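You operate a simulated robot arm through the tools that you are given. There is no shell and no other tool. Be economical: measure what you need, move in short steps, check, and stop when the job is done.

You run a simulated two-armed robot. Do the job below in one go: nothing can be reset, and whatever is moved stays where it is left.

JOB
Save the results to the stick with the program's number; put it back.
Fine: leave the results page showing.

Only the result counts: the job must be done as asked and must still hold three seconds after the hand-in. Knocking over, shifting, dropping, spilling or breaking anything else fails it.

ROBOT AND FRAMES
Two 7-joint arms with two-finger parallel grippers on one trunk, on a base that drives. Base frame: it is fixed to the floor where the robot stands at the start and does not move with it; the origin is under the middle of the robot, x ahead of it, y to its left, z up; the surface under the hand at the start is at about z = 1.08. Units: m, rad, N and s.
The left shoulder is at the start at [0.041, 0.182, 1.207], the right one opposite. With the tool pointing down near the work surface each hand reaches from about 0.1 to 0.7 m from the robot's upright axis, wherever it stands, measured 20 degrees to its own side. Places, roughly: load key [0.7, 0.1, 1.1]; print key [0.6, 0.1, 1.1]; run key [0.7, 0.1, 1.1]; screen down key [0.5, 0.2, 1.1]; screen up key [0.5, 0.2, 1.1]; stick dock [0.3, 0.4, 1.1]. Payload 3.91 kg a hand.
The tool frame of a hand sits at the grasp point between the pads (the TCP): z along the fingers, y along the line on which they close. The tips reach 0.03 m beyond it. Largest opening 0.11 m; finger width 0.02, thickness 0.01; the body of the gripper, 0.048 by 0.112 m, starts 0.055 m behind the TCP.
Orientation is that of the tool frame in the base frame, as a unit quaternion [w, x, y, z]. With the fingers straight down and closing along the base's y, the tool's x points along the base's -x, its y along +y and its z along -z.

CONTROLS
- The arms move only by the tool send_rows. It takes "left_plan", "right_plan" or both (then of equal length, played together; a hand with none holds still); each is a list of rows, each a list of 7 numbers: the shift along the tool's x, y, z in units of 25 mm (1.0 is 25 mm), then the turn, a rotation vector about the tool's x, y, z in units of 8 degrees (1.0 is 8 degrees), then the finger opening in m, from 0 to 0.11. In form: [[x, y, z, wx, wy, wz, gripper], ...]. A call has 1 to 8 rows; each row shifts and turns the commanded pose from where the row before left it, along the tool's axes as they then stand. A call with a number of a shift or a turn outside -1 to 1 is refused whole. Each row takes 0.2 s and may step no farther than 0.05 m and 0.15 rad from the row before; otherwise, or with a gripper value out of range, the whole call is refused. A pose out of reach is approached as far as the arm can. The call stops where the force on the tool passes 40 N (or 10 N more than at its start, if that is more) or the arm is blocked; 0.2 s more then pass. The fingers move at their own pace (about 0.072 m/s each) and stop on an object; they squeeze with about 28 N. The grip force told is the motor's: it shows also when the fingers shut on nothing. Time passes only in rows, and 0.2 s behind the last, so rows that do not move let the fingers close. It gives the time, the measured TCP pose, the force on the tool (base axes), the opening and the grip force at its end, in the units of the frame above (readings bear some noise), with the torque about the TCP (base axes, N m) and any sound that the robot's microphone picked up, and new pictures: "pictures" is both (left out), scene, wrist or none (wrist: the cameras of the hands that moved).
- Cameras (640 x 400 px; columns grow to the right, rows downward): "scene" is now at [0.1425, 0.0403, 1.4522]; the picture's right is [0.44, -0.90, 0.00], its down [0.01, 0.00, -1.00] and it looks along [0.90, 0.44, 0.01] (base axes); focal length 214 px, centre (320, 200). "left" rides on the left gripper at [0.072, -0.017, -0.103] in its tool frame; the picture's right is [0.23, 0.97, 0.00], its down [-0.76, 0.18, -0.62] and it looks along [-0.61, 0.14, 0.78] (tool axes); focal length 222 px, centre (320, 200). "right" rides on the right gripper at [0.072, 0.017, -0.103] in its tool frame; the picture's right is [-0.23, 0.97, 0.00], its down [-0.76, -0.18, -0.62] and it looks along [-0.61, -0.14, 0.78] (tool axes); focal length 222 px, centre (320, 200). There is no depth. A picture from a camera that has moved, and an enlarged one, comes with that camera's place and axes in the base frame and with its lens. The place of the scene camera against the robot may be out by one fixed shift of up to 0.018 m in any direction.
- raise_lower(by): slides the trunk up (or, below 0, down) by that many m; the arms and the scene camera ride with it, the base frame stays. It gives what a move gives, with no picture.
- base_move(legs): drives the robot by 1 to 6 legs, each [ahead, left, turn to the left] in m, m and rad, along the robot's own axes; the way and the turn of a leg run together, so that a leg with both is an arc; at most 1.5 m and 3.142 rad a leg. The arms and the cameras ride along, it lands a little off, and it stops where it bumps. It gives what a move gives, and a new picture of the scene camera.
- head_to(pan, tilt): turns the head with the scene camera to pan (to the left, within 1.396 rad either way) and tilt (down, from -0.506 to 1.204), counted from straight ahead of the robot. It gives what a move gives, and a new picture of the scene camera.
- inspect(camera, box): a new picture of the part [left, top, right, bottom] of that camera's present view, enlarged. No time passes.
- close_job(): hands the job in; it is judged then, once.

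Work in short steps. Places have to be worked out from the pictures, the camera data and where the tool is seen: move nearer, look again, correct. Check each grasp and each placing, and mend what went wrong. You have 120 turns and 260 pictures in all, those below and enlarged ones among them. Open the grippers and draw the arms clear of the work before you hand the job in, unless the task says otherwise; then end with one line.

The tools are called as a command line: name --argument value ..., lists and objects as JSON in quotes. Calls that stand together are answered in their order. send_rows: Moves the arms, as the interface text tells. Its arguments: {"type":"object","properties":{"left_plan":{"type":"array","items":{"type":"array","items":{"type":"number"}}},"right_plan":{"type":"array","items":{"type":"array","items":{"type":"number"}}},"pictures":{"type":"string","enum":["both","scene","wrist","none"]}},"required":[]} The other tools are called the same way: raise_lower (by) slides the trunk up or down; base_move (legs) drives the base; head_to (pan, tilt) turns the head that bears the scene camera; inspect (camera, box) takes an enlarged picture of a part of a camera's view; close_job () hands the job in.

At the start:

```text
t: 0.0
left_ee_pos: [0.1976, 0.225, 1.4044]
left_orientation: [-0.001, -0.001, 1.0, 0.001]
left_ft_force: [-0.9, -0.2, 0.1]
left_moment: [-0.02, -0.01, 0.02]
left_gripper_width: 0.1097
left_grip_force: 0.1
right_ee_pos: [0.2996, 0.015, 1.4558]
right_orientation: [-0.003, 0.0, 1.0, -0.001]
right_ft_force: [0.7, 0.2, 0.7]
right_moment: [-0.02, 0.04, 0.04]
right_gripper_width: 0.11
right_grip_force: 0.0
trunk travel left (down, up): [-0.463, 0.051]
robot x, y, heading: [0.0021, 0.0043, -0.001]
head pan, tilt: [0.572, 0.131]
```

scene: 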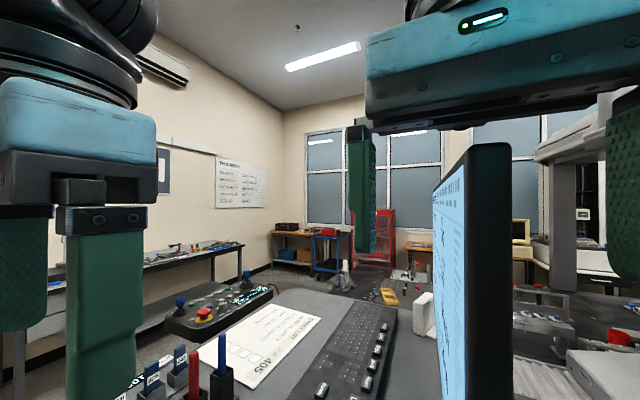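
right: 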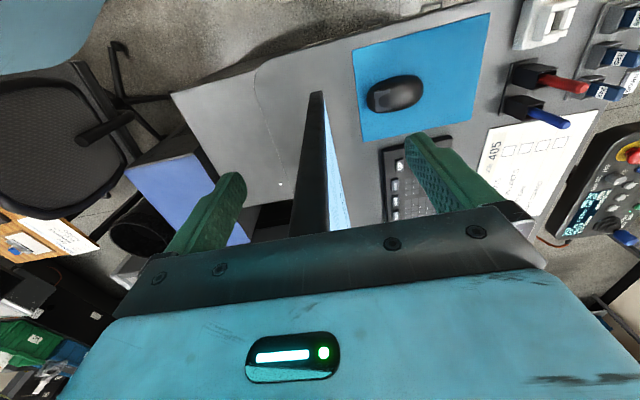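
left: 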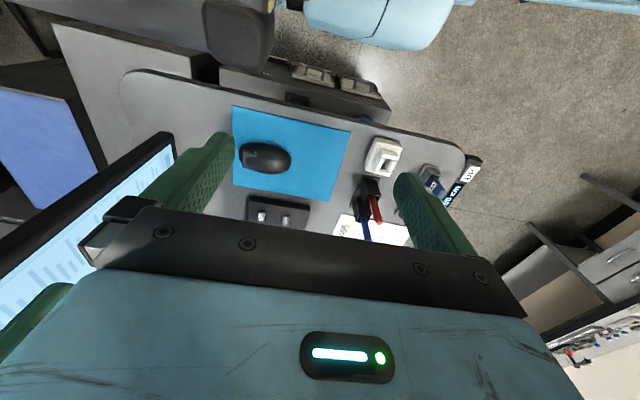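

The scene shows a desk with a screen, keyboard, sticks and dock; I look closer at the paper, sticks and screen.

inspect --camera "scene" --box '[100, 280, 420, 400]'

inspect --camera "right" --box '[360, 0, 640, 240]'

inspect --camera "left" --box '[220, 90, 500, 260]'

inspect --camera "scene" --box '[200, 140, 300, 220]'

```text
2.00 times, centred on (260, 340) of scene
camera zoom: at [0.1425, 0.0403, 1.4522], right [0.44, -0.9, 0.0], down [0.01, 0.0, -1.0], along [0.9, 0.44, 0.01], focal length 429 px, centre (440, -80)
```

zoom: 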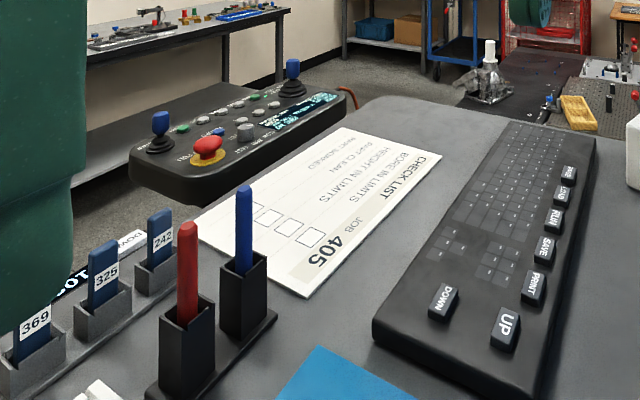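

```text
1.67 times, centred on (500, 120) of right
camera zoom: at [0.2279, 0.0311, 1.5609], right [0.23, 0.97, 0.0], down [0.76, -0.18, 0.62], along [0.6, -0.14, -0.78], focal length 370 px, centre (20, 333)
```

zoom: 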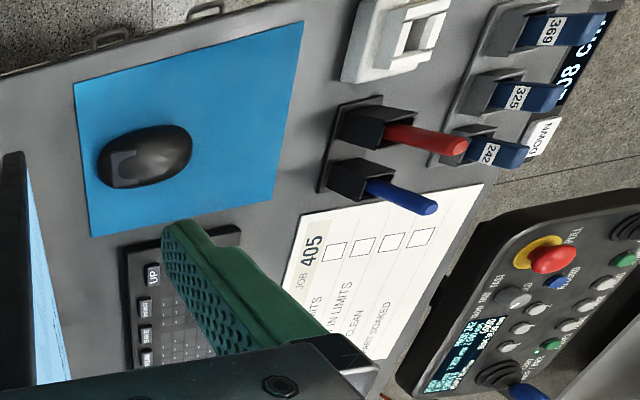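

```text
2.29 times, centred on (360, 175) of left
camera zoom: at [0.1253, 0.2085, 1.5059], right [-0.23, 0.97, 0.0], down [0.76, 0.18, 0.62], along [0.61, 0.14, -0.78], focal length 508 px, centre (229, 257)
```

zoom: 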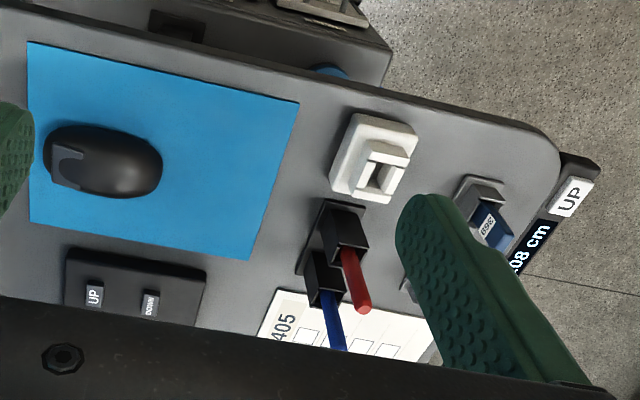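

```text
5.00 times, centred on (250, 180) of scene
camera zoom: at [0.1425, 0.0403, 1.4522], right [0.44, -0.9, 0.0], down [0.01, 0.0, -1.0], along [0.9, 0.44, 0.01], focal length 1072 px, centre (670, 300)
```

zoom: 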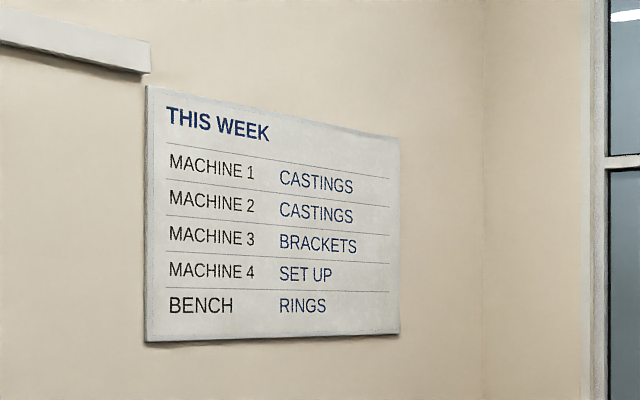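

Now the screen in both the scene and left views.

inspect --camera "scene" --box '[420, 150, 520, 400]'

inspect --camera "left" --box '[0, 120, 180, 380]'

head_to --pan 0.6 --tilt 0.8

```text
1.60 times, centred on (470, 275) of scene
camera zoom: at [0.1425, 0.0403, 1.4522], right [0.44, -0.9, 0.0], down [0.01, 0.0, -1.0], along [0.9, 0.44, 0.01], focal length 343 px, centre (80, 80)
```

zoom: 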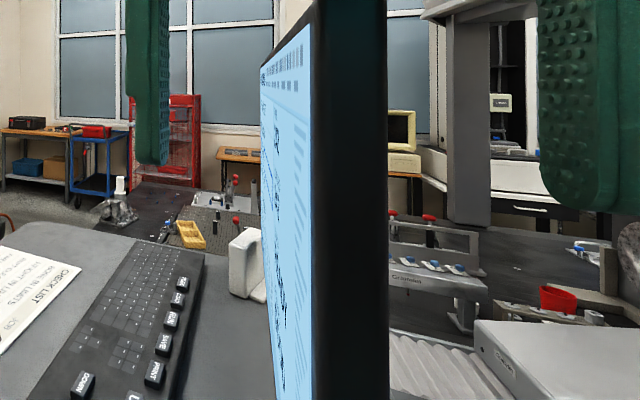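

```text
1.54 times, centred on (90, 250) of left
camera zoom: at [0.1253, 0.2085, 1.5059], right [-0.23, 0.97, 0.0], down [0.76, 0.18, 0.62], along [0.61, 0.14, -0.78], focal length 342 px, centre (674, 123)
```

zoom: 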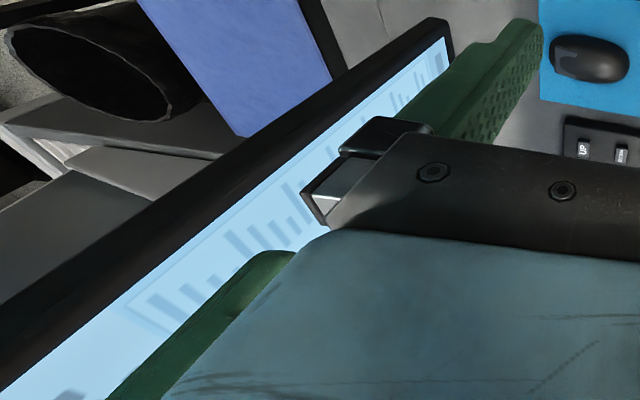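

```text
t: 1.1
left_ee_pos: [0.1973, 0.2247, 1.4044]
left_orientation: [0.0, 0.0, 1.0, 0.0]
left_ft_force: [0.2, -0.5, 0.5]
left_moment: [0.02, -0.01, -0.01]
left_gripper_width: 0.1099
left_grip_force: 0.0
right_ee_pos: [0.3003, 0.0135, 1.4557]
right_orientation: [-0.002, 0.0, 1.0, -0.001]
right_ft_force: [-0.6, -0.3, -0.6]
right_moment: [0.01, -0.02, -0.02]
right_gripper_width: 0.1101
right_grip_force: 0.0
trunk travel left (down, up): [-0.463, 0.051]
robot x, y, heading: [0.0005, -0.0006, -0.001]
head pan, tilt: [0.6, 0.799]
camera scene: at [0.1426, 0.0404, 1.4516], right [0.44, -0.9, 0.0], down [0.0, 0.0, -1.0], along [0.9, 0.44, 0.0], focal length 214 px, centre (320, 200)
```

scene: 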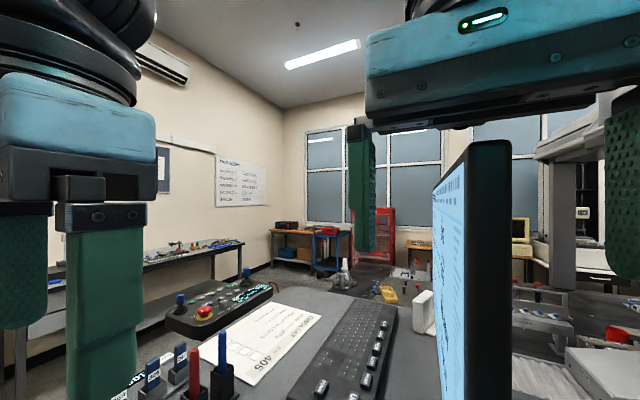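

The camera did not turn though the reading changed; I try the head again.

head_to --pan 0.2 --tilt 0.6

```text
t: 1.9
left_ee_pos: [0.1979, 0.2257, 1.404]
left_orientation: [-0.001, 0.0, 1.0, -0.001]
left_ft_force: [0.1, 1.2, 0.4]
left_moment: [0.01, -0.04, 0.0]
left_gripper_width: 0.11
left_grip_force: 0.0
right_ee_pos: [0.3006, 0.014, 1.4566]
right_orientation: [-0.004, 0.001, 1.0, 0.0]
right_ft_force: [-0.4, 1.0, -0.2]
right_moment: [-0.03, 0.02, -0.03]
right_gripper_width: 0.1098
right_grip_force: 0.0
trunk travel left (down, up): [-0.463, 0.051]
robot x, y, heading: [-0.0004, -0.0004, -0.003]
head pan, tilt: [0.201, 0.6]
camera scene: at [0.1536, 0.017, 1.4311], right [0.17, -0.99, 0.0], down [-0.22, -0.04, -0.98], along [0.96, 0.16, -0.22], focal length 214 px, centre (320, 200)
```

scene: 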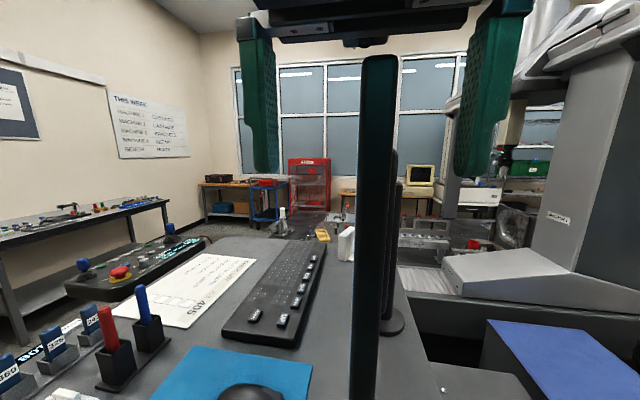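

The screen faces +y, so I bring the left wrist camera out to the left to look back at it.

send_rows --left_plan '[[-1, 1, 0, 0, 0, 0, 0.11], [-1, 1, 0, 0, 0, 0, 0.11], [-1, 1, 0, 0, 0, 0, 0.11], [-1, 1, 0, 0, 0, 0, 0.11], [-0.5, 1, 0, 0, 0, 1, 0.11], [0, 1, 0, 0, 0, 1, 0.11], [0, 0, 0, 0, 0, 1, 0.11], [0, 0, 0, 0, 0, 1, 0.11]]' --pictures "none"

send_rows --left_plan '[[0, 0, 0, 0, 0, 1, 0.11], [0, 0, 0, 0, 0, 1, 0.11], [0, 0, 0, 0, 0, 1, 0.11], [0, 0, 0, 0, 0, 1, 0.11], [0, 0, 0, 0, 0, 1, 0.11], [0, 0, 0, 0, 0, 1, 0.11], [0, 0, 0, 0, -1, 0, 0.11], [0, 0, 0, 0, -1, 0, 0.11]]' --pictures "both"

```text
t: 3.7
left_ee_pos: [0.3085, 0.3497, 1.3819]
left_orientation: [0.001, 0.275, 0.961, -0.001]
left_ft_force: [-0.3, -1.1, 0.6]
left_moment: [0.03, -0.03, -0.01]
left_gripper_width: 0.1101
left_grip_force: 0.0
left hand out of reach, approached as far as the arm can: row 7, 8
right_ee_pos: [0.3015, 0.0143, 1.4544]
right_orientation: [-0.005, 0.0, 1.0, -0.001]
right_ft_force: [0.2, -0.5, 0.4]
right_moment: [-0.03, 0.01, 0.01]
right_gripper_width: 0.1102
right_grip_force: 0.1
trunk travel left (down, up): [-0.463, 0.051]
robot x, y, heading: [0.0015, 0.0016, -0.001]
head pan, tilt: [0.201, 0.6]
```

```text
t: 5.5
left_ee_pos: [0.2549, 0.2288, 1.3062]
left_orientation: [0.107, 0.637, 0.758, -0.091]
left_ft_force: [0.1, 0.1, -0.2]
left_moment: [-0.02, -0.01, 0.03]
left_gripper_width: 0.1102
left_grip_force: 0.0
left hand out of reach, approached as far as the arm can: row 1, 2, 3, 4, 5, 6
right_ee_pos: [0.3006, 0.0147, 1.454]
right_orientation: [-0.003, 0.0, 1.0, -0.001]
right_ft_force: [0.5, 0.0, 0.1]
right_moment: [0.03, -0.01, -0.01]
right_gripper_width: 0.1099
right_grip_force: 0.1
trunk travel left (down, up): [-0.463, 0.051]
robot x, y, heading: [0.0012, -0.0013, -0.003]
head pan, tilt: [0.201, 0.6]
camera scene: at [0.154, 0.0166, 1.4305], right [0.16, -0.99, 0.0], down [-0.22, -0.04, -0.97], along [0.96, 0.15, -0.23], focal length 214 px, centre (320, 200)
camera left: at [0.2219, 0.3235, 1.3829], right [0.92, 0.38, -0.06], down [0.27, -0.52, 0.81], along [0.28, -0.76, -0.58], focal length 222 px, centre (320, 200)
```

scene: 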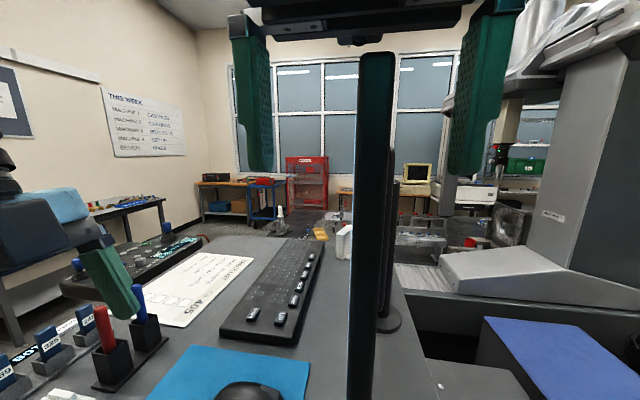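
left: 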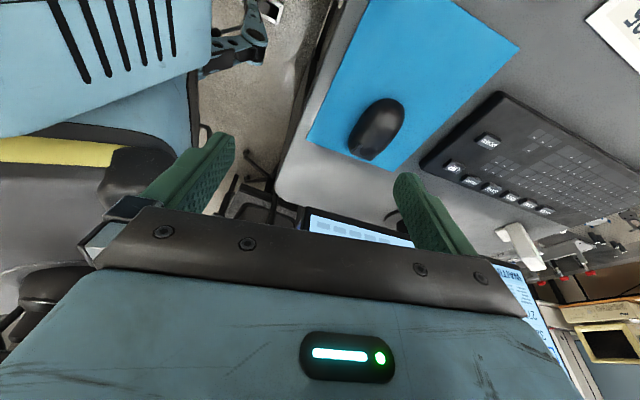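

The wrist view is blocked by the gripper. I'll instead tuck the hands and drive the robot to the left so the head camera can see the screen face.

send_rows --left_plan '[[0, 0, 0, 0, 1, 0, 0.11], [0, 0, 0, 0, 1, 0, 0.11], [0, 0, 0, 0, 0, -1, 0.11], [0, 0, 0, 0, 0, -1, 0.11], [0, 0, 0, 0, 0, -1, 0.11], [0, 0, 0, 0, 0, -1, 0.11], [0, 0, 0, 0, 0, -1, 0.11], [0, 0, 0, 0, 0, -1, 0.11]]' --right_plan '[[0.7, -1, 0, 0, 0, 0, 0.11], [0.7, -1, 0, 0, 0, 0, 0.11], [0.7, -1, 0, 0, 0, 0, 0.11], [0.7, -1, 0, 0, 0, 0, 0.11], [0.7, -1, 0, 0, 0, 0, 0.11], [0.7, -1, 0, 0, 0, 0, 0.11], [0, -1, 0, 0, 0, 0, 0.11], [0, -1, 0, 0, 0, 0, 0.11]]' --pictures "none"

send_rows --left_plan '[[1, 0, 0, 0, 0, -1, 0.11], [1, 0, 0, 0, 0, -1, 0.11], [0, 0, 0, 0, 0, -1, 0.11], [0, 0, -1, 0, 0, -1, 0.11], [0, 0, -1, 0, 0, 0, 0.11]]' --pictures "both"

```text
t: 5.9
left_ee_pos: [0.2547, 0.2263, 1.305]
left_orientation: [0.067, 0.641, 0.762, -0.055]
left_ft_force: [0.2, -1.1, -0.3]
left_moment: [0.01, -0.02, 0.02]
left_gripper_width: 0.1096
left_grip_force: 0.2
right_ee_pos: [0.2937, -0.005, 1.4513]
right_orientation: [-0.005, 0.011, 1.0, -0.002]
right_ft_force: [-0.3, 0.1, 0.0]
right_moment: [0.02, -0.01, -0.02]
right_gripper_width: 0.1099
right_grip_force: 0.1
trunk travel left (down, up): [-0.463, 0.051]
robot x, y, heading: [-0.0021, -0.0018, -0.004]
head pan, tilt: [0.201, 0.6]
stopped in row 1 (right hand): the force on the tool passed its limit at 55 N (the readings are from after the stop); the commanded pose is now the measured one
```

```text
t: 7.1
left_ee_pos: [0.2418, 0.285, 1.3467]
left_orientation: [0.049, 0.405, 0.91, -0.073]
left_ft_force: [0.0, 0.1, -1.2]
left_moment: [0.02, 0.01, -0.01]
left_gripper_width: 0.1099
left_grip_force: 0.0
right_ee_pos: [0.2912, -0.0032, 1.452]
right_orientation: [-0.004, 0.011, 1.0, -0.002]
right_ft_force: [-0.1, -0.3, 0.1]
right_moment: [0.0, -0.01, -0.02]
right_gripper_width: 0.11
right_grip_force: 0.0
trunk travel left (down, up): [-0.463, 0.051]
robot x, y, heading: [0.0016, -0.0004, 0.001]
head pan, tilt: [0.201, 0.6]
camera scene: at [0.1542, 0.011, 1.4304], right [0.11, -0.99, 0.0], down [-0.23, -0.02, -0.97], along [0.97, 0.1, -0.23], focal length 214 px, centre (320, 200)
camera left: at [0.1777, 0.3444, 1.4363], right [0.57, 0.81, -0.13], down [0.62, -0.33, 0.71], along [0.53, -0.49, -0.69], focal length 222 px, centre (320, 200)
```

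scene: 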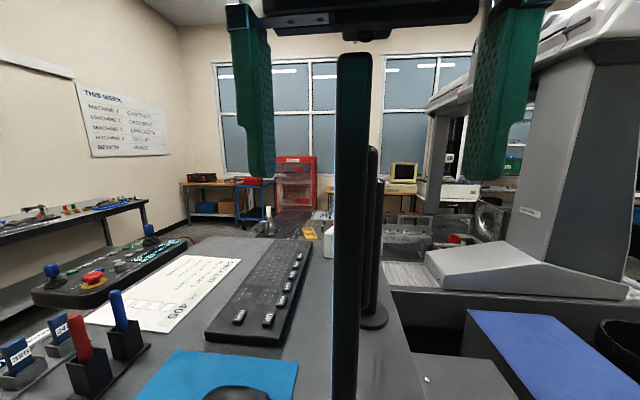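
left: 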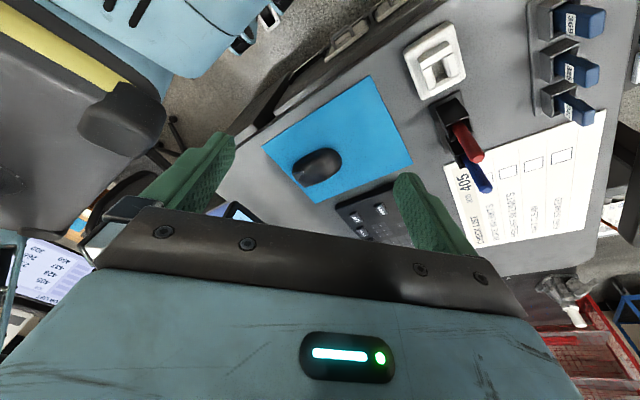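

The right hand and the head are evidently touching each other (the head's turn is blocked). I turn the head up and away first to free it.

head_to --pan 0.6 --tilt -0.3

```text
t: 8.3
left_ee_pos: [0.242, 0.2842, 1.3457]
left_orientation: [0.05, 0.406, 0.909, -0.073]
left_ft_force: [0.2, 0.3, -0.2]
left_moment: [-0.01, -0.01, -0.01]
left_gripper_width: 0.1098
left_grip_force: 0.1
right_ee_pos: [0.2893, -0.0019, 1.4546]
right_orientation: [-0.001, 0.008, 1.0, -0.002]
right_ft_force: [0.2, 0.6, -0.7]
right_moment: [-0.03, 0.02, 0.01]
right_gripper_width: 0.1097
right_grip_force: 0.1
trunk travel left (down, up): [-0.463, 0.051]
robot x, y, heading: [-0.0028, -0.0011, -0.002]
head pan, tilt: [0.6, -0.3]
camera scene: at [0.1266, 0.0457, 1.477], right [0.56, -0.83, 0.0], down [0.24, 0.17, -0.96], along [0.79, 0.54, 0.29], focal length 214 px, centre (320, 200)
```

scene: 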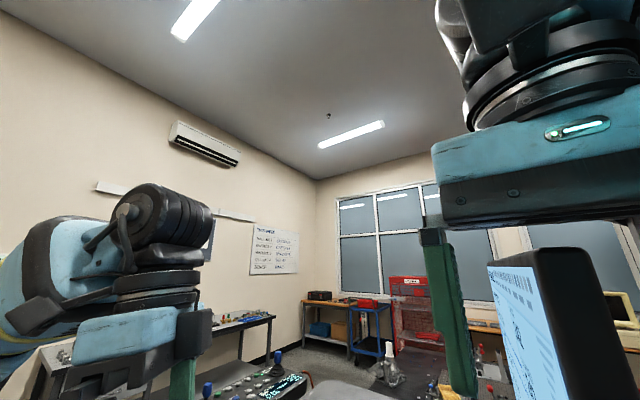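

Head freed. I lift the right hand with a slight retreat, away from the screen edge.

send_rows --right_plan '[[0, 0, -1, 0, 0, 0, 0.11], [0, 0, -1, 0, 0, 0, 0.11], [0, 0, -1, 0, 0, 0, 0.11], [0, 0, -1, 0, 0, 0, 0.11]]' --pictures "scene"

```text
t: 9.3
left_ee_pos: [0.2411, 0.2845, 1.345]
left_orientation: [0.049, 0.406, 0.909, -0.074]
left_ft_force: [0.5, -0.1, 0.2]
left_moment: [0.0, -0.03, 0.0]
left_gripper_width: 0.1101
left_grip_force: 0.0
right_ee_pos: [0.2901, -0.0013, 1.4629]
right_orientation: [-0.002, 0.009, 1.0, 0.0]
right_ft_force: [0.1, -0.7, -0.7]
right_moment: [0.0, 0.0, -0.01]
right_gripper_width: 0.1102
right_grip_force: 0.0
right hand out of reach, approached as far as the arm can: row 1, 2, 3, 4
trunk travel left (down, up): [-0.463, 0.051]
robot x, y, heading: [0.0021, 0.002, 0.003]
head pan, tilt: [0.6, -0.3]
camera scene: at [0.1265, 0.0456, 1.4771], right [0.56, -0.83, 0.0], down [0.24, 0.17, -0.96], along [0.79, 0.54, 0.3], focal length 214 px, centre (320, 200)
```

scene: 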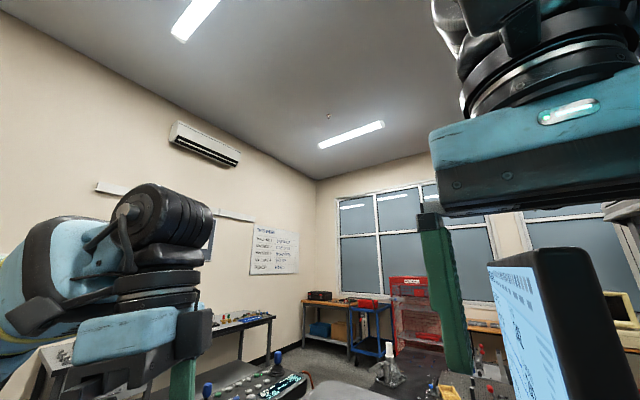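

The arm can't rise further; I back the base 0.15 m so the right hand leaves the screen's neighbourhood.

base_move --legs '[[-0.15, 0, 0]]'

send_rows --right_plan '[[0, -1, 1, 0, 0, 0, 0.11], [0, -1, 1, 0, 0, 0, 0.11], [0, -1, 1, 0, 0, 0, 0.11], [0, -1, 1, 0, 0, 0, 0.11], [0, -1, 1, 0, 0, 0, 0.11], [0, -1, 1, 0, 0, 0, 0.11], [0, -1, 0, 0, 0, 0, 0.11], [0, -1, 0, 0, 0, 0, 0.11]]' --pictures "scene"

```text
t: 10.7
left_ee_pos: [0.0932, 0.2845, 1.3447]
left_orientation: [0.049, 0.406, 0.909, -0.074]
left_ft_force: [0.6, -0.2, 0.3]
left_moment: [0.01, -0.02, -0.01]
left_gripper_width: 0.1098
left_grip_force: 0.1
right_ee_pos: [0.1414, -0.0027, 1.4626]
right_orientation: [-0.001, 0.01, 1.0, 0.0]
right_ft_force: [1.1, -1.1, -0.5]
right_moment: [0.01, -0.02, 0.02]
right_gripper_width: 0.1101
right_grip_force: 0.0
trunk travel left (down, up): [-0.463, 0.051]
robot x, y, heading: [-0.1512, -0.0026, -0.003]
head pan, tilt: [0.6, -0.3]
camera scene: at [-0.022, 0.0455, 1.4768], right [0.56, -0.83, 0.0], down [0.24, 0.17, -0.96], along [0.79, 0.54, 0.29], focal length 214 px, centre (320, 200)
```

scene: 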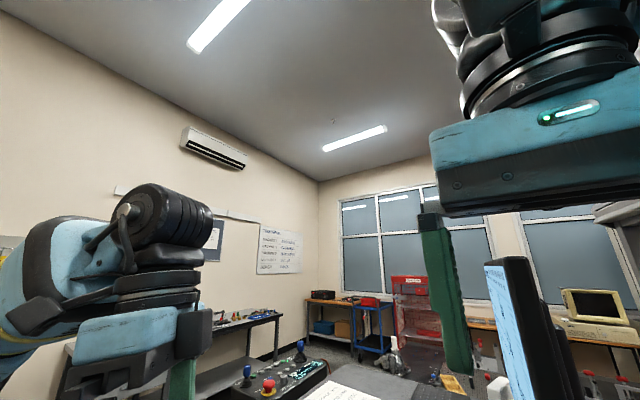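

```text
t: 11.6
left_ee_pos: [0.0935, 0.2829, 1.3448]
left_orientation: [0.048, 0.407, 0.909, -0.074]
left_ft_force: [0.7, -0.5, -0.1]
left_moment: [0.01, 0.03, -0.02]
left_gripper_width: 0.11
left_grip_force: 0.2
right_ee_pos: [0.1427, -0.0805, 1.3856]
right_orientation: [-0.005, 0.024, 1.0, 0.008]
right_ft_force: [14.6, 9.6, 6.0]
right_moment: [-0.94, 2.29, -1.17]
right_gripper_width: 0.11
right_grip_force: 0.2
trunk travel left (down, up): [-0.463, 0.051]
robot x, y, heading: [-0.1477, -0.0019, -0.004]
head pan, tilt: [0.6, -0.3]
stopped in row 4 (right hand): the force on the tool passed its limit at 69 N (the readings are from after the stop); the commanded pose is now the measured one
camera scene: at [-0.0214, 0.0418, 1.4778], right [0.54, -0.84, 0.0], down [0.26, 0.16, -0.95], along [0.8, 0.51, 0.31], focal length 214 px, centre (320, 200)
```

scene: 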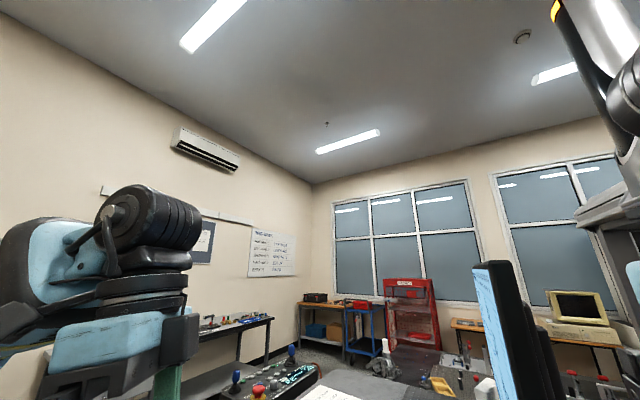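

The right arm brushes the head again; I move it forward (there's room now) and then to the right.

send_rows --right_plan '[[-1, 0, 0, 0, 0, 0, 0.11], [-1, 0, 0, 0, 0, 0, 0.11], [-1, -0.5, 0, 0, 0, 0, 0.11], [0, -1, 0, 0, 0, 0, 0.11], [0, -1, 0, 0, 0, 0, 0.11], [0, -1, 0, 0, 0, 0, 0.11], [0, -1, 0, 0, 0, 0, 0.11], [0, -1, 0, 0, 0, 0, 0.11]]' --pictures "scene"

```text
t: 13.4
left_ee_pos: [0.0926, 0.2838, 1.3451]
left_orientation: [0.048, 0.407, 0.909, -0.073]
left_ft_force: [-0.2, 0.9, 0.0]
left_moment: [-0.01, -0.01, 0.01]
left_gripper_width: 0.1099
left_grip_force: 0.0
right_ee_pos: [0.209, -0.2194, 1.3832]
right_orientation: [-0.003, 0.02, 1.0, 0.008]
right_ft_force: [0.0, 0.1, 0.0]
right_moment: [0.03, -0.02, -0.01]
right_gripper_width: 0.1098
right_grip_force: 0.0
trunk travel left (down, up): [-0.463, 0.051]
robot x, y, heading: [-0.1474, 0.0039, 0.001]
head pan, tilt: [0.6, -0.3]
camera scene: at [-0.0237, 0.0446, 1.4772], right [0.56, -0.83, 0.0], down [0.24, 0.17, -0.96], along [0.79, 0.54, 0.3], focal length 214 px, centre (320, 200)
```

scene: 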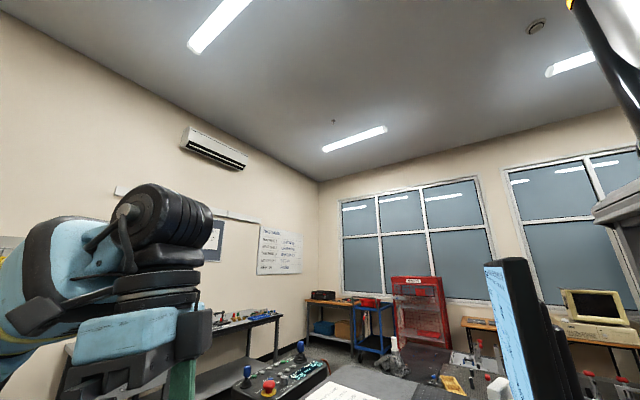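

The right hand is clear. I check the floor to the left before driving.

head_to --pan 1.1 --tilt 0.8

head_to --pan 0.3 --tilt 0.6

```text
t: 14.7
left_ee_pos: [0.0917, 0.2852, 1.3445]
left_orientation: [0.05, 0.407, 0.909, -0.073]
left_ft_force: [-1.6, 0.1, 0.6]
left_moment: [0.01, 0.01, 0.01]
left_gripper_width: 0.11
left_grip_force: 0.1
right_ee_pos: [0.2109, -0.2192, 1.3837]
right_orientation: [-0.003, 0.021, 1.0, 0.007]
right_ft_force: [-0.5, -0.5, 0.5]
right_moment: [-0.01, -0.01, -0.03]
right_gripper_width: 0.11
right_grip_force: 0.0
trunk travel left (down, up): [-0.463, 0.051]
robot x, y, heading: [-0.1488, 0.0032, -0.003]
head pan, tilt: [1.1, 0.799]
camera scene: at [-0.0514, 0.0731, 1.3795], right [0.89, -0.46, 0.0], down [-0.33, -0.64, -0.7], along [0.32, 0.62, -0.72], focal length 214 px, centre (320, 200)
```

scene: 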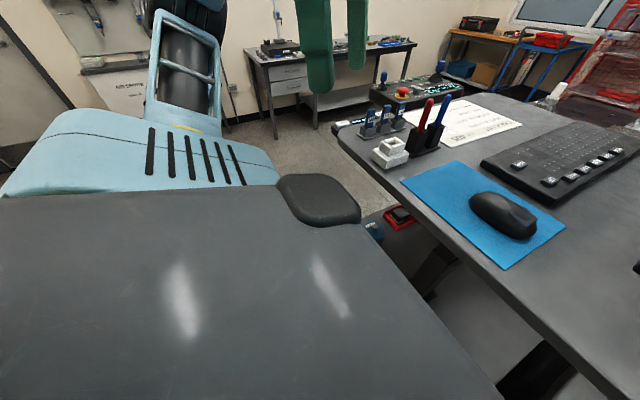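

```text
t: 15.8
left_ee_pos: [0.0931, 0.2842, 1.3457]
left_orientation: [0.05, 0.406, 0.909, -0.073]
left_ft_force: [-1.0, -0.4, -0.1]
left_moment: [-0.01, 0.05, 0.0]
left_gripper_width: 0.11
left_grip_force: 0.0
right_ee_pos: [0.21, -0.2191, 1.383]
right_orientation: [-0.003, 0.021, 1.0, 0.006]
right_ft_force: [-0.9, 0.0, -0.9]
right_moment: [-0.02, 0.03, 0.0]
right_gripper_width: 0.1098
right_grip_force: 0.2
trunk travel left (down, up): [-0.463, 0.051]
robot x, y, heading: [-0.1508, 0.0022, -0.002]
head pan, tilt: [0.3, 0.6]
camera scene: at [-0.0038, 0.0273, 1.3963], right [0.29, -0.96, 0.0], down [-0.54, -0.17, -0.82], along [0.79, 0.24, -0.57], focal length 214 px, centre (320, 200)
```

scene: 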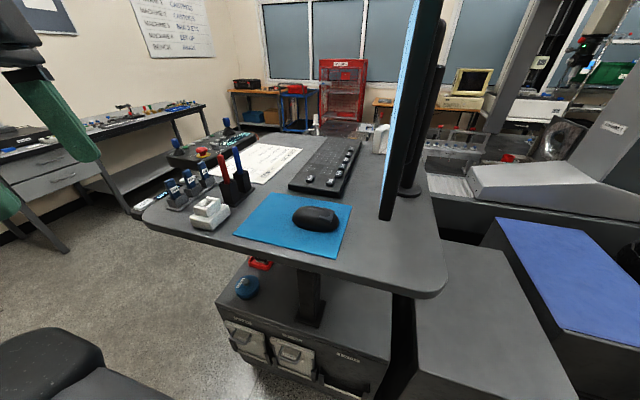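

The floor to the left is clear; I drive 0.5 m left and look at the screen.

base_move --legs '[[0, 0.5, 0]]'

head_to --pan -0.6 --tilt 0.3

inspect --camera "scene" --box '[200, 100, 440, 300]'

```text
t: 20.7
left_ee_pos: [0.0991, 0.7738, 1.3449]
left_orientation: [0.048, 0.411, 0.907, -0.073]
left_ft_force: [0.3, -0.4, -0.7]
left_moment: [-0.01, 0.04, 0.02]
left_gripper_width: 0.1101
left_grip_force: 0.1
right_ee_pos: [0.2116, 0.2699, 1.3835]
right_orientation: [-0.003, 0.025, 1.0, 0.006]
right_ft_force: [0.5, 0.3, 0.0]
right_moment: [0.0, 0.0, 0.03]
right_gripper_width: 0.1101
right_grip_force: 0.1
trunk travel left (down, up): [-0.463, 0.051]
robot x, y, heading: [-0.1457, 0.494, -0.015]
head pan, tilt: [0.3, 0.6]
camera scene: at [0.0, 0.5178, 1.3963], right [0.28, -0.96, 0.0], down [-0.54, -0.16, -0.83], along [0.79, 0.23, -0.56], focal length 214 px, centre (320, 200)
```

scene: 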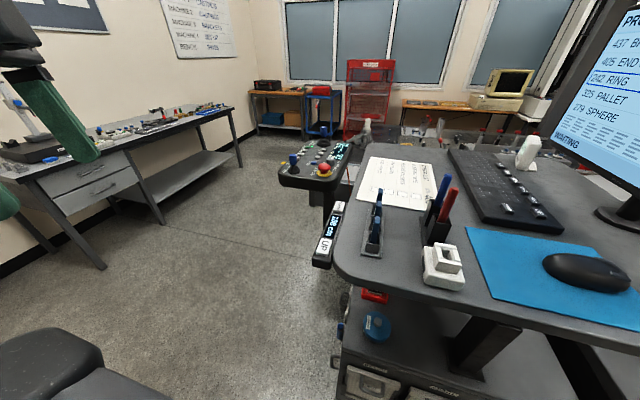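

```text
t: 21.9
left_ee_pos: [0.0996, 0.7747, 1.3448]
left_orientation: [0.048, 0.411, 0.908, -0.073]
left_ft_force: [0.6, -0.1, -0.2]
left_moment: [-0.01, 0.01, 0.02]
left_gripper_width: 0.1101
left_grip_force: 0.0
right_ee_pos: [0.2113, 0.2709, 1.384]
right_orientation: [-0.003, 0.026, 1.0, 0.007]
right_ft_force: [0.6, -0.8, -0.3]
right_moment: [0.0, 0.01, -0.03]
right_gripper_width: 0.1099
right_grip_force: 0.0
trunk travel left (down, up): [-0.463, 0.051]
robot x, y, heading: [-0.1488, 0.4898, -0.009]
head pan, tilt: [-0.6, 0.3]
camera scene: at [-0.0082, 0.4392, 1.4238], right [-0.57, -0.82, 0.0], down [-0.24, 0.17, -0.96], along [0.78, -0.55, -0.3], focal length 214 px, centre (320, 200)
```

scene: 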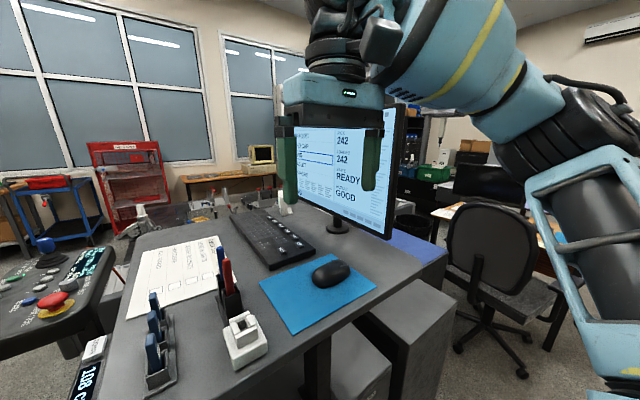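

```text
2.00 times, centred on (320, 200) of scene
camera zoom: at [-0.0082, 0.4392, 1.4238], right [-0.57, -0.82, 0.0], down [-0.24, 0.17, -0.96], along [0.78, -0.55, -0.3], focal length 429 px, centre (320, 200)
```

zoom: 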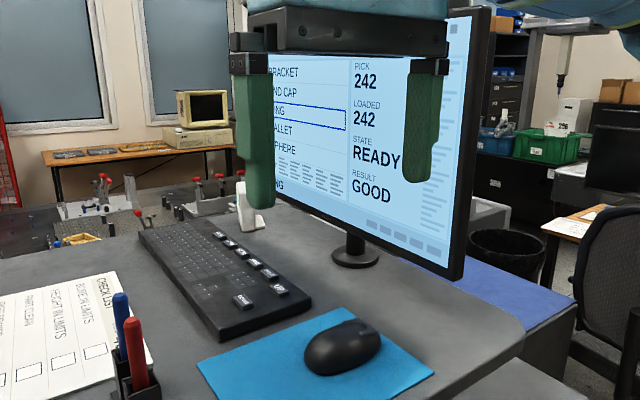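

The screen lists programs: pick 242, loaded 242, state READY, result GOOD. I move the right hand aside to read it all.

send_rows --right_plan '[[0.5, -1, 0, 0, 0, 0, 0.11], [0.5, -1, 0, 0, 0, 0, 0.11], [0.5, -1, 0, 0, 0, 0, 0.11], [0.5, -1, 0, 0, 0, 0, 0.11], [0, -1, 0, 0, 0, 0, 0.11], [0, -1, 0, 0, 0, 0, 0.11], [0, -1, 0, 0, 0, 0, 0.11], [0, -1, 0, 0, 0, 0, 0.11]]' --pictures "scene"

inspect --camera "scene" --box '[240, 90, 420, 250]'

inspect --camera "scene" --box '[220, 190, 330, 280]'

inspect --camera "scene" --box '[70, 220, 290, 400]'

```text
t: 23.7
left_ee_pos: [0.0994, 0.7735, 1.3454]
left_orientation: [0.048, 0.411, 0.907, -0.073]
left_ft_force: [-0.3, -0.3, -0.3]
left_moment: [0.01, -0.01, 0.0]
left_gripper_width: 0.11
left_grip_force: 0.0
right_ee_pos: [0.1907, 0.1287, 1.3145]
right_orientation: [-0.003, 0.025, 1.0, 0.007]
right_ft_force: [-0.7, -0.4, 0.4]
right_moment: [0.0, -0.02, -0.02]
right_gripper_width: 0.1099
right_grip_force: 0.1
right hand out of reach, approached as far as the arm can: row 3, 4, 5, 6, 7, 8
trunk travel left (down, up): [-0.463, 0.051]
robot x, y, heading: [-0.1455, 0.4929, -0.013]
head pan, tilt: [-0.6, 0.3]
camera scene: at [-0.0081, 0.4386, 1.4238], right [-0.57, -0.82, 0.0], down [-0.24, 0.17, -0.96], along [0.78, -0.55, -0.3], focal length 214 px, centre (320, 200)
```

scene: 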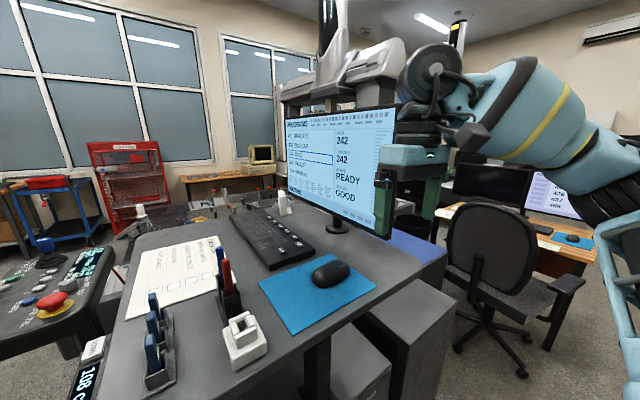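

```text
2.50 times, centred on (330, 170) of scene
camera zoom: at [-0.0081, 0.4386, 1.4238], right [-0.57, -0.82, 0.0], down [-0.24, 0.17, -0.96], along [0.78, -0.55, -0.3], focal length 536 px, centre (295, 275)
```

zoom: 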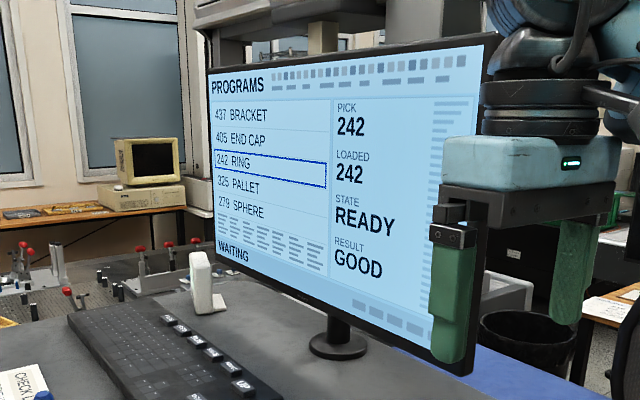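

```text
4.44 times, centred on (275, 235) of scene
camera zoom: at [-0.0081, 0.4386, 1.4238], right [-0.57, -0.82, 0.0], down [-0.24, 0.17, -0.96], along [0.78, -0.55, -0.3], focal length 953 px, centre (520, 44)
```

zoom: 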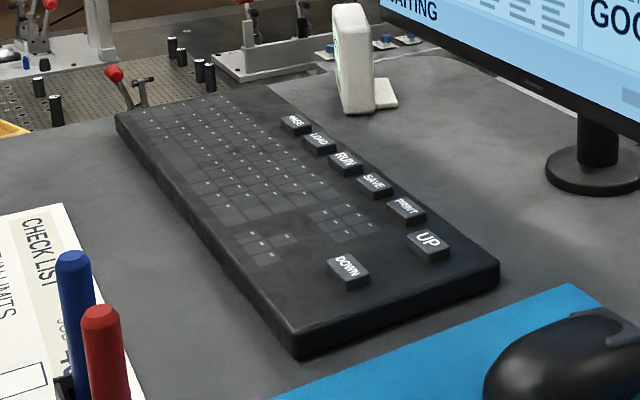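

```text
2.22 times, centred on (180, 310) of scene
camera zoom: at [-0.0081, 0.4386, 1.4238], right [-0.57, -0.82, 0.0], down [-0.24, 0.17, -0.96], along [0.78, -0.55, -0.3], focal length 477 px, centre (631, -44)
```

zoom: 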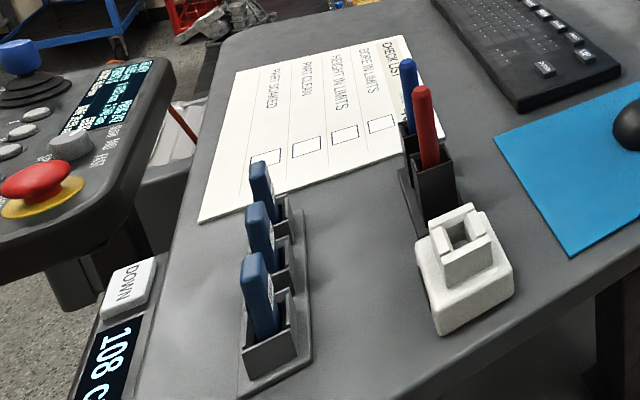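

Keys run (far to near) PAGE, LOAD, RUN, SAVE, PRINT, UP, with DOWN beside; 242 is the farthest stick. I check the pendant display and the screen on the right for completeness.

inspect --camera "scene" --box '[0, 230, 130, 340]'

head_to --pan 0.0 --tilt 0.9

inspect --camera "scene" --box '[300, 100, 560, 262]'

```text
3.64 times, centred on (65, 285) of scene
camera zoom: at [-0.0081, 0.4386, 1.4238], right [-0.57, -0.82, 0.0], down [-0.24, 0.17, -0.96], along [0.78, -0.55, -0.3], focal length 780 px, centre (1247, -109)
```

zoom: 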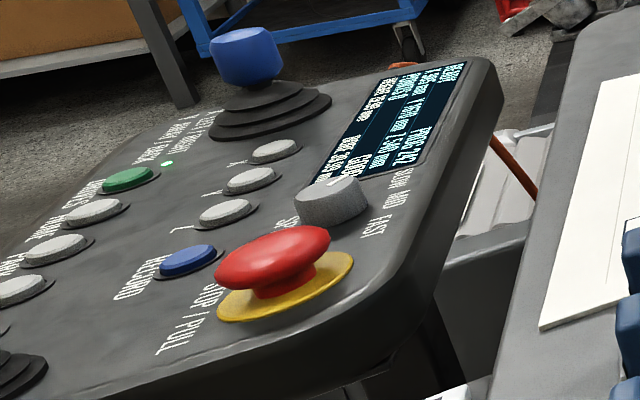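

```text
t: 24.7
left_ee_pos: [0.0983, 0.7742, 1.3451]
left_orientation: [0.049, 0.411, 0.907, -0.073]
left_ft_force: [0.5, 0.0, 0.8]
left_moment: [0.01, -0.02, -0.02]
left_gripper_width: 0.1101
left_grip_force: 0.2
right_ee_pos: [0.1912, 0.1298, 1.3138]
right_orientation: [-0.004, 0.026, 1.0, 0.007]
right_ft_force: [-0.3, 0.2, -0.1]
right_moment: [0.01, -0.02, 0.03]
right_gripper_width: 0.1101
right_grip_force: 0.0
trunk travel left (down, up): [-0.463, 0.051]
robot x, y, heading: [-0.1456, 0.492, -0.009]
head pan, tilt: [0.0, 0.901]
camera scene: at [-0.0092, 0.4917, 1.3716], right [-0.01, -1.0, 0.0], down [-0.78, 0.01, -0.62], along [0.62, -0.01, -0.78], focal length 214 px, centre (320, 200)
```

scene: 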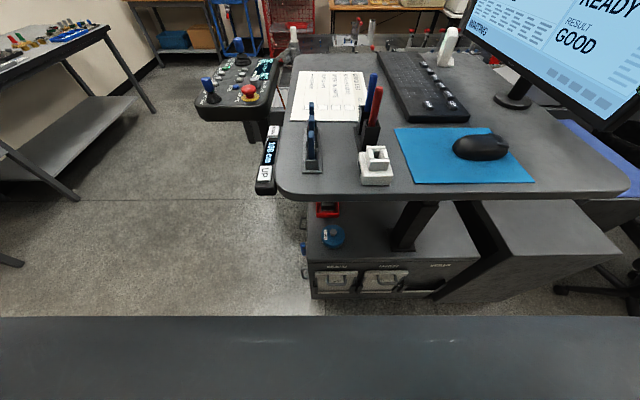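

```text
2.46 times, centred on (430, 181) of scene
camera zoom: at [-0.0092, 0.4917, 1.3716], right [-0.01, -1.0, 0.0], down [-0.78, 0.01, -0.62], along [0.62, -0.01, -0.78], focal length 528 px, centre (49, 247)
```

zoom: 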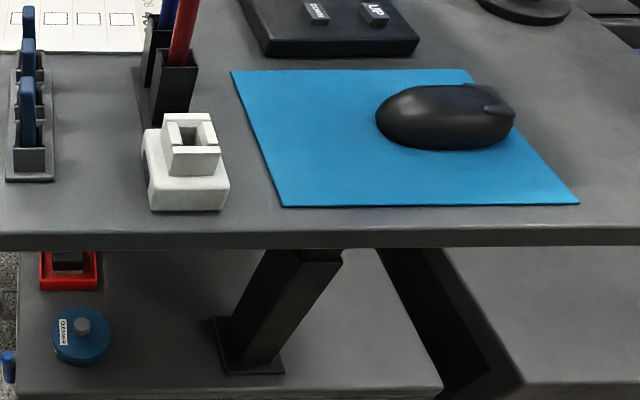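

Desk edge is at x≈0.22, screen plane at y≈-0.05, PAGE key ≈(0.74,0.15). I position the robot at about (0.01, 0.12) so the left arm reaches everything.

base_move --legs '[[0, -0.37, 0.01], [0.155, 0, 0]]'

head_to --pan 0.1 --tilt 0.6

```text
t: 29.4
left_ee_pos: [0.2466, 0.4101, 1.3462]
left_orientation: [0.05, 0.409, 0.908, -0.073]
left_ft_force: [0.2, 0.2, 0.1]
left_moment: [-0.03, -0.04, 0.03]
left_gripper_width: 0.11
left_grip_force: 0.1
right_ee_pos: [0.3413, -0.2331, 1.3143]
right_orientation: [-0.002, 0.024, 1.0, 0.007]
right_ft_force: [-0.8, 0.0, 0.0]
right_moment: [0.0, -0.04, 0.0]
right_gripper_width: 0.11
right_grip_force: 0.1
trunk travel left (down, up): [-0.463, 0.051]
robot x, y, heading: [0.0027, 0.1296, -0.006]
head pan, tilt: [0.0, 0.901]
camera scene: at [0.1401, 0.1273, 1.3717], right [-0.01, -1.0, 0.0], down [-0.78, 0.01, -0.62], along [0.62, 0.0, -0.78], focal length 214 px, centre (320, 200)
```

scene: 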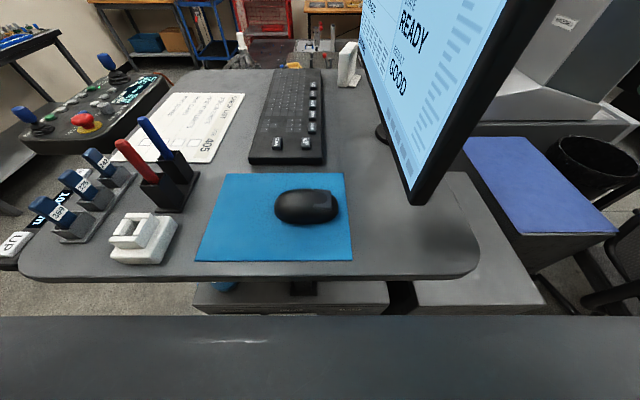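

```text
t: 30.2
left_ee_pos: [0.2463, 0.4104, 1.3459]
left_orientation: [0.049, 0.409, 0.908, -0.074]
left_ft_force: [0.0, -0.4, 0.3]
left_moment: [0.02, 0.0, -0.05]
left_gripper_width: 0.1102
left_grip_force: 0.1
right_ee_pos: [0.3428, -0.2338, 1.3146]
right_orientation: [-0.003, 0.023, 1.0, 0.007]
right_ft_force: [-0.2, -0.1, 0.2]
right_moment: [0.03, -0.01, -0.03]
right_gripper_width: 0.1101
right_grip_force: 0.1
trunk travel left (down, up): [-0.463, 0.051]
robot x, y, heading: [0.0017, 0.1263, -0.002]
head pan, tilt: [0.099, 0.6]
camera scene: at [0.1532, 0.1359, 1.3963], right [0.09, -1.0, 0.0], down [-0.56, -0.05, -0.82], along [0.82, 0.08, -0.57], focal length 214 px, centre (320, 200)
```

scene: 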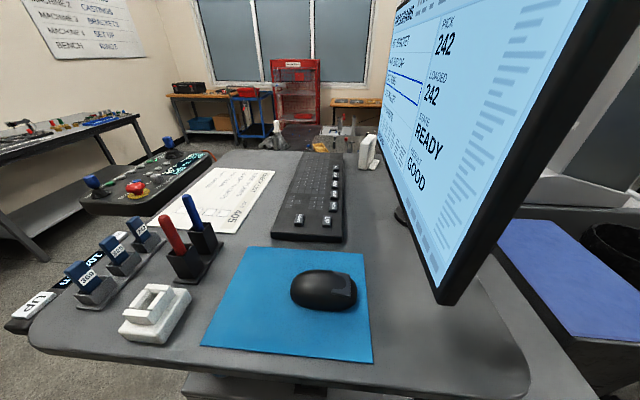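

Excellent vantage: screen, keys, dock and sticks all visible. I straighten the left hand and close its fingers for key pressing.

send_rows --left_plan '[[0, 0, 0, -0.2, 0, -1, 0.0], [0, 0, 0, -0.2, 0, -1, 0.0], [0, 0, 0, -0.2, 0, -1, 0.0], [0, 0, 0, -0.2, 0, -1, 0.0], [0, 0, 0, -0.2, 0, -1, 0.0], [0, 0, 0, -0.25, 0, -1, 0.0], [0, 0, 0, 0, -1, 0, 0.0], [0, 0, 0, 0, -1, 0, 0.0]]' --pictures "scene"

```text
t: 32.0
left_ee_pos: [0.2465, 0.4097, 1.345]
left_orientation: [0.187, -0.002, 0.982, -0.01]
left_ft_force: [0.1, 0.0, 0.4]
left_moment: [0.0, 0.02, -0.01]
left_gripper_width: 0.0
left_grip_force: 28.1
right_ee_pos: [0.3423, -0.2345, 1.3147]
right_orientation: [-0.002, 0.024, 1.0, 0.007]
right_ft_force: [-0.1, -0.4, -0.3]
right_moment: [0.0, 0.01, 0.02]
right_gripper_width: 0.1103
right_grip_force: 0.0
trunk travel left (down, up): [-0.463, 0.051]
robot x, y, heading: [0.001, 0.1291, -0.006]
head pan, tilt: [0.099, 0.6]
camera scene: at [0.1527, 0.1361, 1.3964], right [0.09, -1.0, 0.0], down [-0.56, -0.05, -0.83], along [0.82, 0.08, -0.56], focal length 214 px, centre (320, 200)
```

scene: 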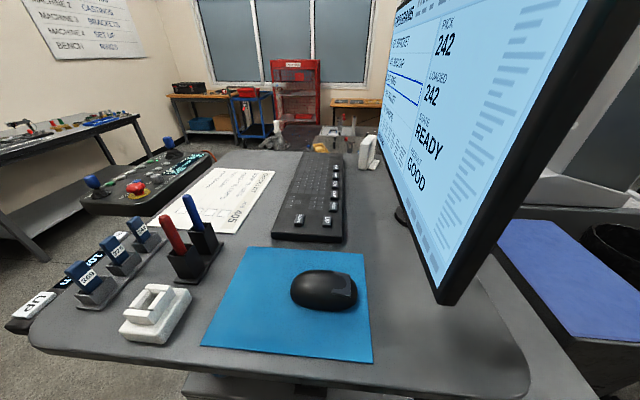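

Now I move the left hand forward and right, high above the desk, toward the keys.

send_rows --left_plan '[[-0.93, -1, 0.2, 0, 0, 0, 0], [-0.93, -1, 0.3, 0, 0, 0, 0], [-0.93, -1, 0.367, 0, 0, 0, 0], [-0.93, -1, 0.367, 0, 0, 0, 0], [-0.93, -1, 0.367, 0, 0, 0, 0], [-0.93, -1, 0.367, 0, 0, 0, 0], [-0.93, -1, 0.367, 0, 0, 0, 0], [-0.93, -1, 0.367, 0, 0, 0, 0]]' --pictures "none"

send_rows --left_plan '[[-0.93, -1, 0.367, 0, 0, 0, 0], [-0.93, -1, 0.367, 0, 0, 0, 0], [-0.93, -0.5, 0.367, 0, 0, 0, 0], [-0.8, 0, 0.7, 0, 0, 0, 0], [-0.8, 0, 0.7, 0, 0, 0, 0], [-0.8, 0, 0.7, 0, 0, 0, 0]]' --pictures "both"

```text
t: 33.8
left_ee_pos: [0.4015, 0.255, 1.356]
left_orientation: [0.189, -0.003, 0.982, -0.01]
left_ft_force: [-0.1, 0.2, -0.7]
left_moment: [0.01, 0.02, -0.02]
left_gripper_width: 0.0
left_grip_force: 28.0
left hand out of reach, approached as far as the arm can: row 7, 8
right_ee_pos: [0.3408, -0.235, 1.3141]
right_orientation: [-0.002, 0.023, 1.0, 0.007]
right_ft_force: [-0.2, 0.2, 0.1]
right_moment: [0.03, 0.03, -0.01]
right_gripper_width: 0.11
right_grip_force: 0.1
trunk travel left (down, up): [-0.463, 0.051]
robot x, y, heading: [0.0051, 0.1295, -0.005]
head pan, tilt: [0.099, 0.6]
```

```text
t: 35.2
left_ee_pos: [0.4755, 0.2785, 1.3351]
left_orientation: [0.187, -0.001, 0.982, -0.01]
left_ft_force: [-0.5, -0.4, 0.1]
left_moment: [0.01, -0.01, 0.02]
left_gripper_width: 0.0
left_grip_force: 28.3
left hand out of reach, approached as far as the arm can: row 1, 2, 3, 4, 5, 6
right_ee_pos: [0.3427, -0.2334, 1.315]
right_orientation: [-0.004, 0.023, 1.0, 0.007]
right_ft_force: [0.3, 0.4, 0.1]
right_moment: [0.03, 0.01, 0.0]
right_gripper_width: 0.1101
right_grip_force: 0.0
trunk travel left (down, up): [-0.463, 0.051]
robot x, y, heading: [0.0031, 0.1323, -0.012]
head pan, tilt: [0.099, 0.6]
camera scene: at [0.1534, 0.1361, 1.3963], right [0.09, -1.0, 0.0], down [-0.56, -0.05, -0.82], along [0.82, 0.08, -0.57], focal length 214 px, centre (320, 200)
camera left: at [0.3713, 0.2631, 1.4033], right [-0.21, 0.97, -0.1], down [0.48, 0.19, 0.86], along [0.85, 0.13, -0.51], focal length 222 px, centre (320, 200)
```

scene: 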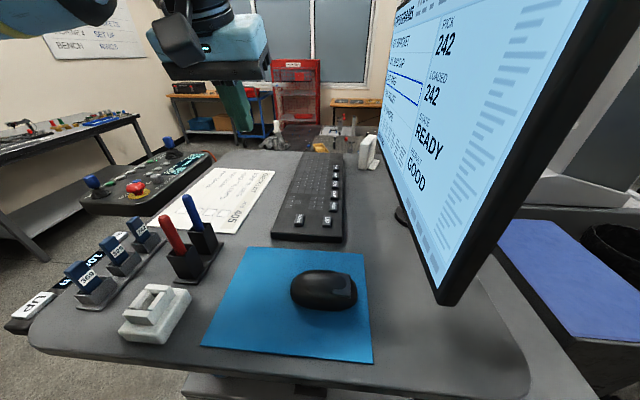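
left: 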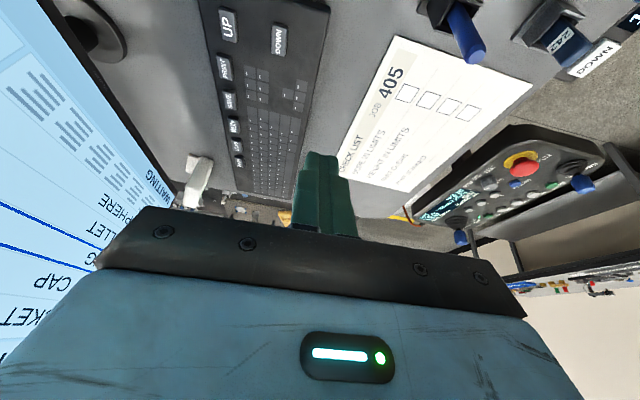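

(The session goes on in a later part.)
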